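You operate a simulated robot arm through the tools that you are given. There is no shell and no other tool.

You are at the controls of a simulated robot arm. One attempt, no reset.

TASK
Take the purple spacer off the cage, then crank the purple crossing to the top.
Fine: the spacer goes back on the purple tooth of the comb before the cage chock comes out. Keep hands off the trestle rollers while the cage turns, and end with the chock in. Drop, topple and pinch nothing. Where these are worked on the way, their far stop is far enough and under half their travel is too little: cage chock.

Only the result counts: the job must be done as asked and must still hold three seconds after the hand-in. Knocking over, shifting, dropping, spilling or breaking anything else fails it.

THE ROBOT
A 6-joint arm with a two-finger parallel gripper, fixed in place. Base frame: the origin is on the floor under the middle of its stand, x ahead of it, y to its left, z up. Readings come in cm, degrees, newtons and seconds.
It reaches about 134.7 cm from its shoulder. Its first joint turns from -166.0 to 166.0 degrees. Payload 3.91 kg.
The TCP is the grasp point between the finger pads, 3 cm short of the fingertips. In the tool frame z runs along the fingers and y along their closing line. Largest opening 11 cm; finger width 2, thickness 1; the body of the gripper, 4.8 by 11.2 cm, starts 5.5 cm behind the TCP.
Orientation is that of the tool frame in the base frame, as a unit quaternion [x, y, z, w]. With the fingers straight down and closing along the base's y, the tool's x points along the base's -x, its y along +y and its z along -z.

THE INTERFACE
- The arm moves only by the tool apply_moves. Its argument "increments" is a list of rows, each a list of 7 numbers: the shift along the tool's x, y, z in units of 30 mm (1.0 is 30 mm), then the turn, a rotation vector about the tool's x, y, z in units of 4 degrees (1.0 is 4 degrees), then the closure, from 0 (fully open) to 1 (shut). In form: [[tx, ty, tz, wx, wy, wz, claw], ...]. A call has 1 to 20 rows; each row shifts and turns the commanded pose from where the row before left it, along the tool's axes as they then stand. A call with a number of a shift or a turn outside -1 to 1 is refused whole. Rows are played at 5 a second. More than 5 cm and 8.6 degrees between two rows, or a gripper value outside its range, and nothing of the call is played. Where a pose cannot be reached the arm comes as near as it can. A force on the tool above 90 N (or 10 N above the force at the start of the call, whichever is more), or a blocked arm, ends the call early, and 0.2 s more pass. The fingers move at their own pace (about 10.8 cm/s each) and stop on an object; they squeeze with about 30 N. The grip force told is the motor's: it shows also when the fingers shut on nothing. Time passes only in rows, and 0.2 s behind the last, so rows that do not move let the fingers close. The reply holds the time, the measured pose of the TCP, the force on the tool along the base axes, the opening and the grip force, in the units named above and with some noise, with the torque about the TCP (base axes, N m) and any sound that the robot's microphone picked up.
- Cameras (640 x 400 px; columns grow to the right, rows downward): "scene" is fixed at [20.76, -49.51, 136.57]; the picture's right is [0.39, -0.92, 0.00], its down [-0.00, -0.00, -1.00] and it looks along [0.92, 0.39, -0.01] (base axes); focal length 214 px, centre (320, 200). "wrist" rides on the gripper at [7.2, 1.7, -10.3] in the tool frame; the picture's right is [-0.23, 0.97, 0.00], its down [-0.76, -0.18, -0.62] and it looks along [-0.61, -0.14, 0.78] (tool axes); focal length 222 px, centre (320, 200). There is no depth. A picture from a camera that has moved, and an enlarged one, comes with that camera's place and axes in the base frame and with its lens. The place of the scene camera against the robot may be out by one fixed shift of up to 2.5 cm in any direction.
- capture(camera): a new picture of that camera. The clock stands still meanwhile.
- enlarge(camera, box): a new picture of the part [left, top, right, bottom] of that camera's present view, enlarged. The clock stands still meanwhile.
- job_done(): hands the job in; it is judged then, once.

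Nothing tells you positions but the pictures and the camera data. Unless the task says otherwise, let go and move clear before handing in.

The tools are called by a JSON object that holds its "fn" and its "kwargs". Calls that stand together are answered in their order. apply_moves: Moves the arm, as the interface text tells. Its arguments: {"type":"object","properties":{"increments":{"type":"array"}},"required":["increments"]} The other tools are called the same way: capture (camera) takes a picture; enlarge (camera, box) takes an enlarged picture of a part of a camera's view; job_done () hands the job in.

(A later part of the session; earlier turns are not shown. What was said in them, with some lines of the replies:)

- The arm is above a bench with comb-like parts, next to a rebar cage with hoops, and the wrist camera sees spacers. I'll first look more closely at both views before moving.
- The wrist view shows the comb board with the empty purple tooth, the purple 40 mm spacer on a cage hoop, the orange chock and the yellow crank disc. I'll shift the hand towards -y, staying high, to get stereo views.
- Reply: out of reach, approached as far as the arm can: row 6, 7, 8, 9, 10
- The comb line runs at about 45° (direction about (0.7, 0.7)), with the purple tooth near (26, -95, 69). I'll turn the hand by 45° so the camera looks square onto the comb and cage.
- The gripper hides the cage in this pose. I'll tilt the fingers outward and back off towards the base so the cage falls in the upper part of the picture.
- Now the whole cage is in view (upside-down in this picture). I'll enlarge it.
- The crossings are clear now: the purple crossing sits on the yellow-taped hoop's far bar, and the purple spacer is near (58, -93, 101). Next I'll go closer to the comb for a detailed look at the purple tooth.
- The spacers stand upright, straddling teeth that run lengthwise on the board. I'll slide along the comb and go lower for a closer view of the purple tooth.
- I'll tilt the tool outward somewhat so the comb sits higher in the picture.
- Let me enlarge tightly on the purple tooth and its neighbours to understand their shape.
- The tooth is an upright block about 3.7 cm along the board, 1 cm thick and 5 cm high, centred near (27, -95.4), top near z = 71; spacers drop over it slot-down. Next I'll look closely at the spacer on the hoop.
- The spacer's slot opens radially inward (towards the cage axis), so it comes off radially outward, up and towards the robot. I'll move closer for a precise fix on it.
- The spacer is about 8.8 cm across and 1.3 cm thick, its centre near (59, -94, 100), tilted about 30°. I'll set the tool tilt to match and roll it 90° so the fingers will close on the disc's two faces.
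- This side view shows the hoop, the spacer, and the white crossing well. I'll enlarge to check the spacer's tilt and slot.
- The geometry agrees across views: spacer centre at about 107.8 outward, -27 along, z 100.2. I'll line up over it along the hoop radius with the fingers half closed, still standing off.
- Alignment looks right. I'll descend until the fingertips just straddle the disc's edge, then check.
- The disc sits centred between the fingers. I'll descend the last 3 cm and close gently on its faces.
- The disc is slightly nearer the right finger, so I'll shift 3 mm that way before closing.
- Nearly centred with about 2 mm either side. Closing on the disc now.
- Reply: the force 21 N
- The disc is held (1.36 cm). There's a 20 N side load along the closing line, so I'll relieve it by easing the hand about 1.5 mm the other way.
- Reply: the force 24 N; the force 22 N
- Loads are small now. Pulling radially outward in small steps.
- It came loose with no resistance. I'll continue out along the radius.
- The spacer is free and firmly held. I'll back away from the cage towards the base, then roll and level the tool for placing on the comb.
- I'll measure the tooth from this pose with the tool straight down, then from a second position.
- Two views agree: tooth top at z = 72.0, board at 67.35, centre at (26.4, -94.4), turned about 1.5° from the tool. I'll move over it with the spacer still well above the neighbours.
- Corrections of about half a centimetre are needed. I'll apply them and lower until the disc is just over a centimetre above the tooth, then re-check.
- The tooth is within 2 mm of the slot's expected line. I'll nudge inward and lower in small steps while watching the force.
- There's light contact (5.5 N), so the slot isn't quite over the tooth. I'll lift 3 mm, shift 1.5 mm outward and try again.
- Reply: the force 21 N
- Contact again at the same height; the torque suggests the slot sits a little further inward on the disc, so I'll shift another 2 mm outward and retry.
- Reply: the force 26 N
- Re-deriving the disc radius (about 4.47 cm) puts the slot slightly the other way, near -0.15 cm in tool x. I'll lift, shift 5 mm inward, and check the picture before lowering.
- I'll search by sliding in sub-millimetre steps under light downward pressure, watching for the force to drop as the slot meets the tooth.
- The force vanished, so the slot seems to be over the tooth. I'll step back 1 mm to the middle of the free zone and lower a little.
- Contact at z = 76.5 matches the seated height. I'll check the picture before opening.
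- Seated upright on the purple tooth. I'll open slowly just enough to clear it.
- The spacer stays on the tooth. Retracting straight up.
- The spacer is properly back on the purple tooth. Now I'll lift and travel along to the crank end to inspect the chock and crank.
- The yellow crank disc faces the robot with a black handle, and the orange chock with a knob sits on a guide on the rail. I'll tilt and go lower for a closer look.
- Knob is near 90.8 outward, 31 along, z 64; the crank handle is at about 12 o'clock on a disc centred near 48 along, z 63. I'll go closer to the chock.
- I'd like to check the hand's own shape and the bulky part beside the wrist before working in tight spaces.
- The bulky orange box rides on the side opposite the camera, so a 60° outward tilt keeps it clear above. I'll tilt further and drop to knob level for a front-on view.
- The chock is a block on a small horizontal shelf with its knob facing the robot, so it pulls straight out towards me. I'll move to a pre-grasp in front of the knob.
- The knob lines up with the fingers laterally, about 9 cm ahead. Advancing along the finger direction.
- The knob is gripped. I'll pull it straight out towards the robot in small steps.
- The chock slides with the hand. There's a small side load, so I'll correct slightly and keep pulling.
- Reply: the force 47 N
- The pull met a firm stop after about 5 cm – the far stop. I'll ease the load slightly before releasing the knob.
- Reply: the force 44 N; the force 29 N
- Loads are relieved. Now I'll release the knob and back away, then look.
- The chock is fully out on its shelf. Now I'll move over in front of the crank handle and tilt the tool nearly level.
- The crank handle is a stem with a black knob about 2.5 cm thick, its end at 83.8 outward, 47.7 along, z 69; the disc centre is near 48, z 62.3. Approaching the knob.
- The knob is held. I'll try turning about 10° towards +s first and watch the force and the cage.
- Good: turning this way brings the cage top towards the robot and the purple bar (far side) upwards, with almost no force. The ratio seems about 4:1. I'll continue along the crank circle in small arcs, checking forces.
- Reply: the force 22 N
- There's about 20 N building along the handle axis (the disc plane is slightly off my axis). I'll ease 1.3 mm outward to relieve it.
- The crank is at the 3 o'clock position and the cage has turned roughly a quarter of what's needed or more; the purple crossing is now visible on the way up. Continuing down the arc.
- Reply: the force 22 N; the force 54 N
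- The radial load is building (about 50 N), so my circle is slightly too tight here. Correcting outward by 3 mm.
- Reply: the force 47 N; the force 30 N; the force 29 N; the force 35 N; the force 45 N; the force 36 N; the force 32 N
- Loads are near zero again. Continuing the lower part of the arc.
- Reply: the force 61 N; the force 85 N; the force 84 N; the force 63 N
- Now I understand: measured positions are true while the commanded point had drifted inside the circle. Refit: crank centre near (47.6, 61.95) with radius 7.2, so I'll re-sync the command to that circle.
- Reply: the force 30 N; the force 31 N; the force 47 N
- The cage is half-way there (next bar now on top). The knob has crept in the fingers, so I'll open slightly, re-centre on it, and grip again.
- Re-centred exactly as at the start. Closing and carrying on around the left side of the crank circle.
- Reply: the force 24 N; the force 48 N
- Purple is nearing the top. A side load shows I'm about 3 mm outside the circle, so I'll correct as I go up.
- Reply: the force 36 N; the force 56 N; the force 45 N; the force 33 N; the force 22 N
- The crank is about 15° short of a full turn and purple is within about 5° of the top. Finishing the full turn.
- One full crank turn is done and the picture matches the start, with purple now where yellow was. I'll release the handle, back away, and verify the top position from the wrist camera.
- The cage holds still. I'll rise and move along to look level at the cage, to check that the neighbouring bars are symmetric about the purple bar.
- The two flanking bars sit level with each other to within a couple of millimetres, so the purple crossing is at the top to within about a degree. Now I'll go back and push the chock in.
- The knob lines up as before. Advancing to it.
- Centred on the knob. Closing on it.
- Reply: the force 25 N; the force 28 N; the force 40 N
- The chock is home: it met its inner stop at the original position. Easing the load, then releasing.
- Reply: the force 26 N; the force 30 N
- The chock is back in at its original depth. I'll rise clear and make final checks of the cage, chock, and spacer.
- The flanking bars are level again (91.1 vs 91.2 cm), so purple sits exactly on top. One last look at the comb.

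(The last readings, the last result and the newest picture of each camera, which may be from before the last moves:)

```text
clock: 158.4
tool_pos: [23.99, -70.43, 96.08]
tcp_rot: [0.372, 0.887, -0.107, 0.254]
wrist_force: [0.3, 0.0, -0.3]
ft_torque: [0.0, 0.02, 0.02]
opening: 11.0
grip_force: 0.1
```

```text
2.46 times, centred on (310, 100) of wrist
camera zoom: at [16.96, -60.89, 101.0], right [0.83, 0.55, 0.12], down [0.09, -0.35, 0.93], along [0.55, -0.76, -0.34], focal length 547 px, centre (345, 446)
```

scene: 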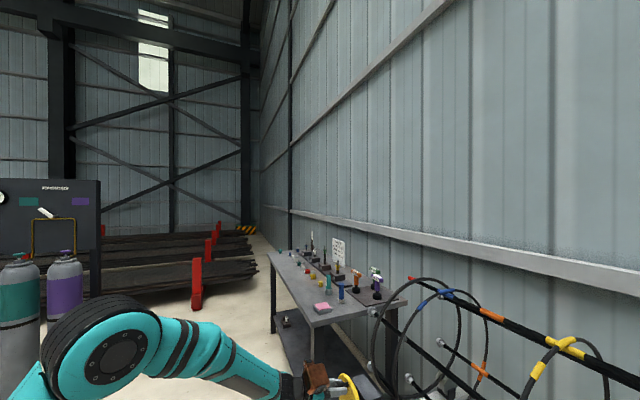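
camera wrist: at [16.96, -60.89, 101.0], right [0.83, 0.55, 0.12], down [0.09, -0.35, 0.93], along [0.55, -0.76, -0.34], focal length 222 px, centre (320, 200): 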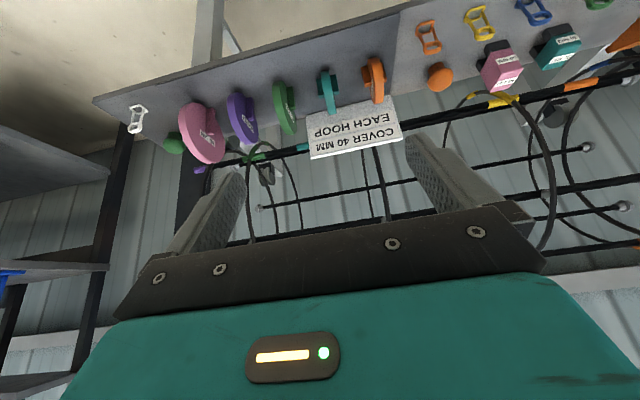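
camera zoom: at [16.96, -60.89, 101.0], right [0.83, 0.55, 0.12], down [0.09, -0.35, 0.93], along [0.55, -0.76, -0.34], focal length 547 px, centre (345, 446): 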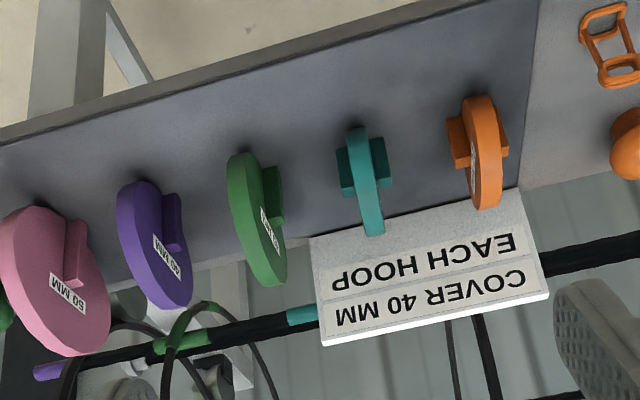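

The purple spacer stands on its purple tooth, the purple crossing is at the top, the chock is in, nothing else looks disturbed and the hand is clear. Handing in.

{"fn": "job_done", "kwargs": {}}

```text
The job is handed in.
```

The job is handed in, and everything you asked for looked right in my last pictures.

- **Spacer:** I pulled it off the cage hoop and set it upright on the purple tooth of the comb. That was done before the chock moved.
- **Cage:** I pulled the chock out about 5 cm to its far stop, then gave the crank one full turn. That brought the purple crossing up to where the yellow one had been. The bars on either side of it are level to about 1 mm, so it is on top to within about a degree.
- **Crank loads:** Side loads on the arm reached about 85 N while cranking, because I was following the crank circle slightly off. I let go of the knob once halfway round to re-grip, and the cage stayed put.
- **Chock:** It went back in until it met its inner stop at the original position.
- **Surroundings:** I saw nothing dropped, toppled or moved, and I kept clear of the trestle rollers. The hand was open and clear of everything at the hand-in.
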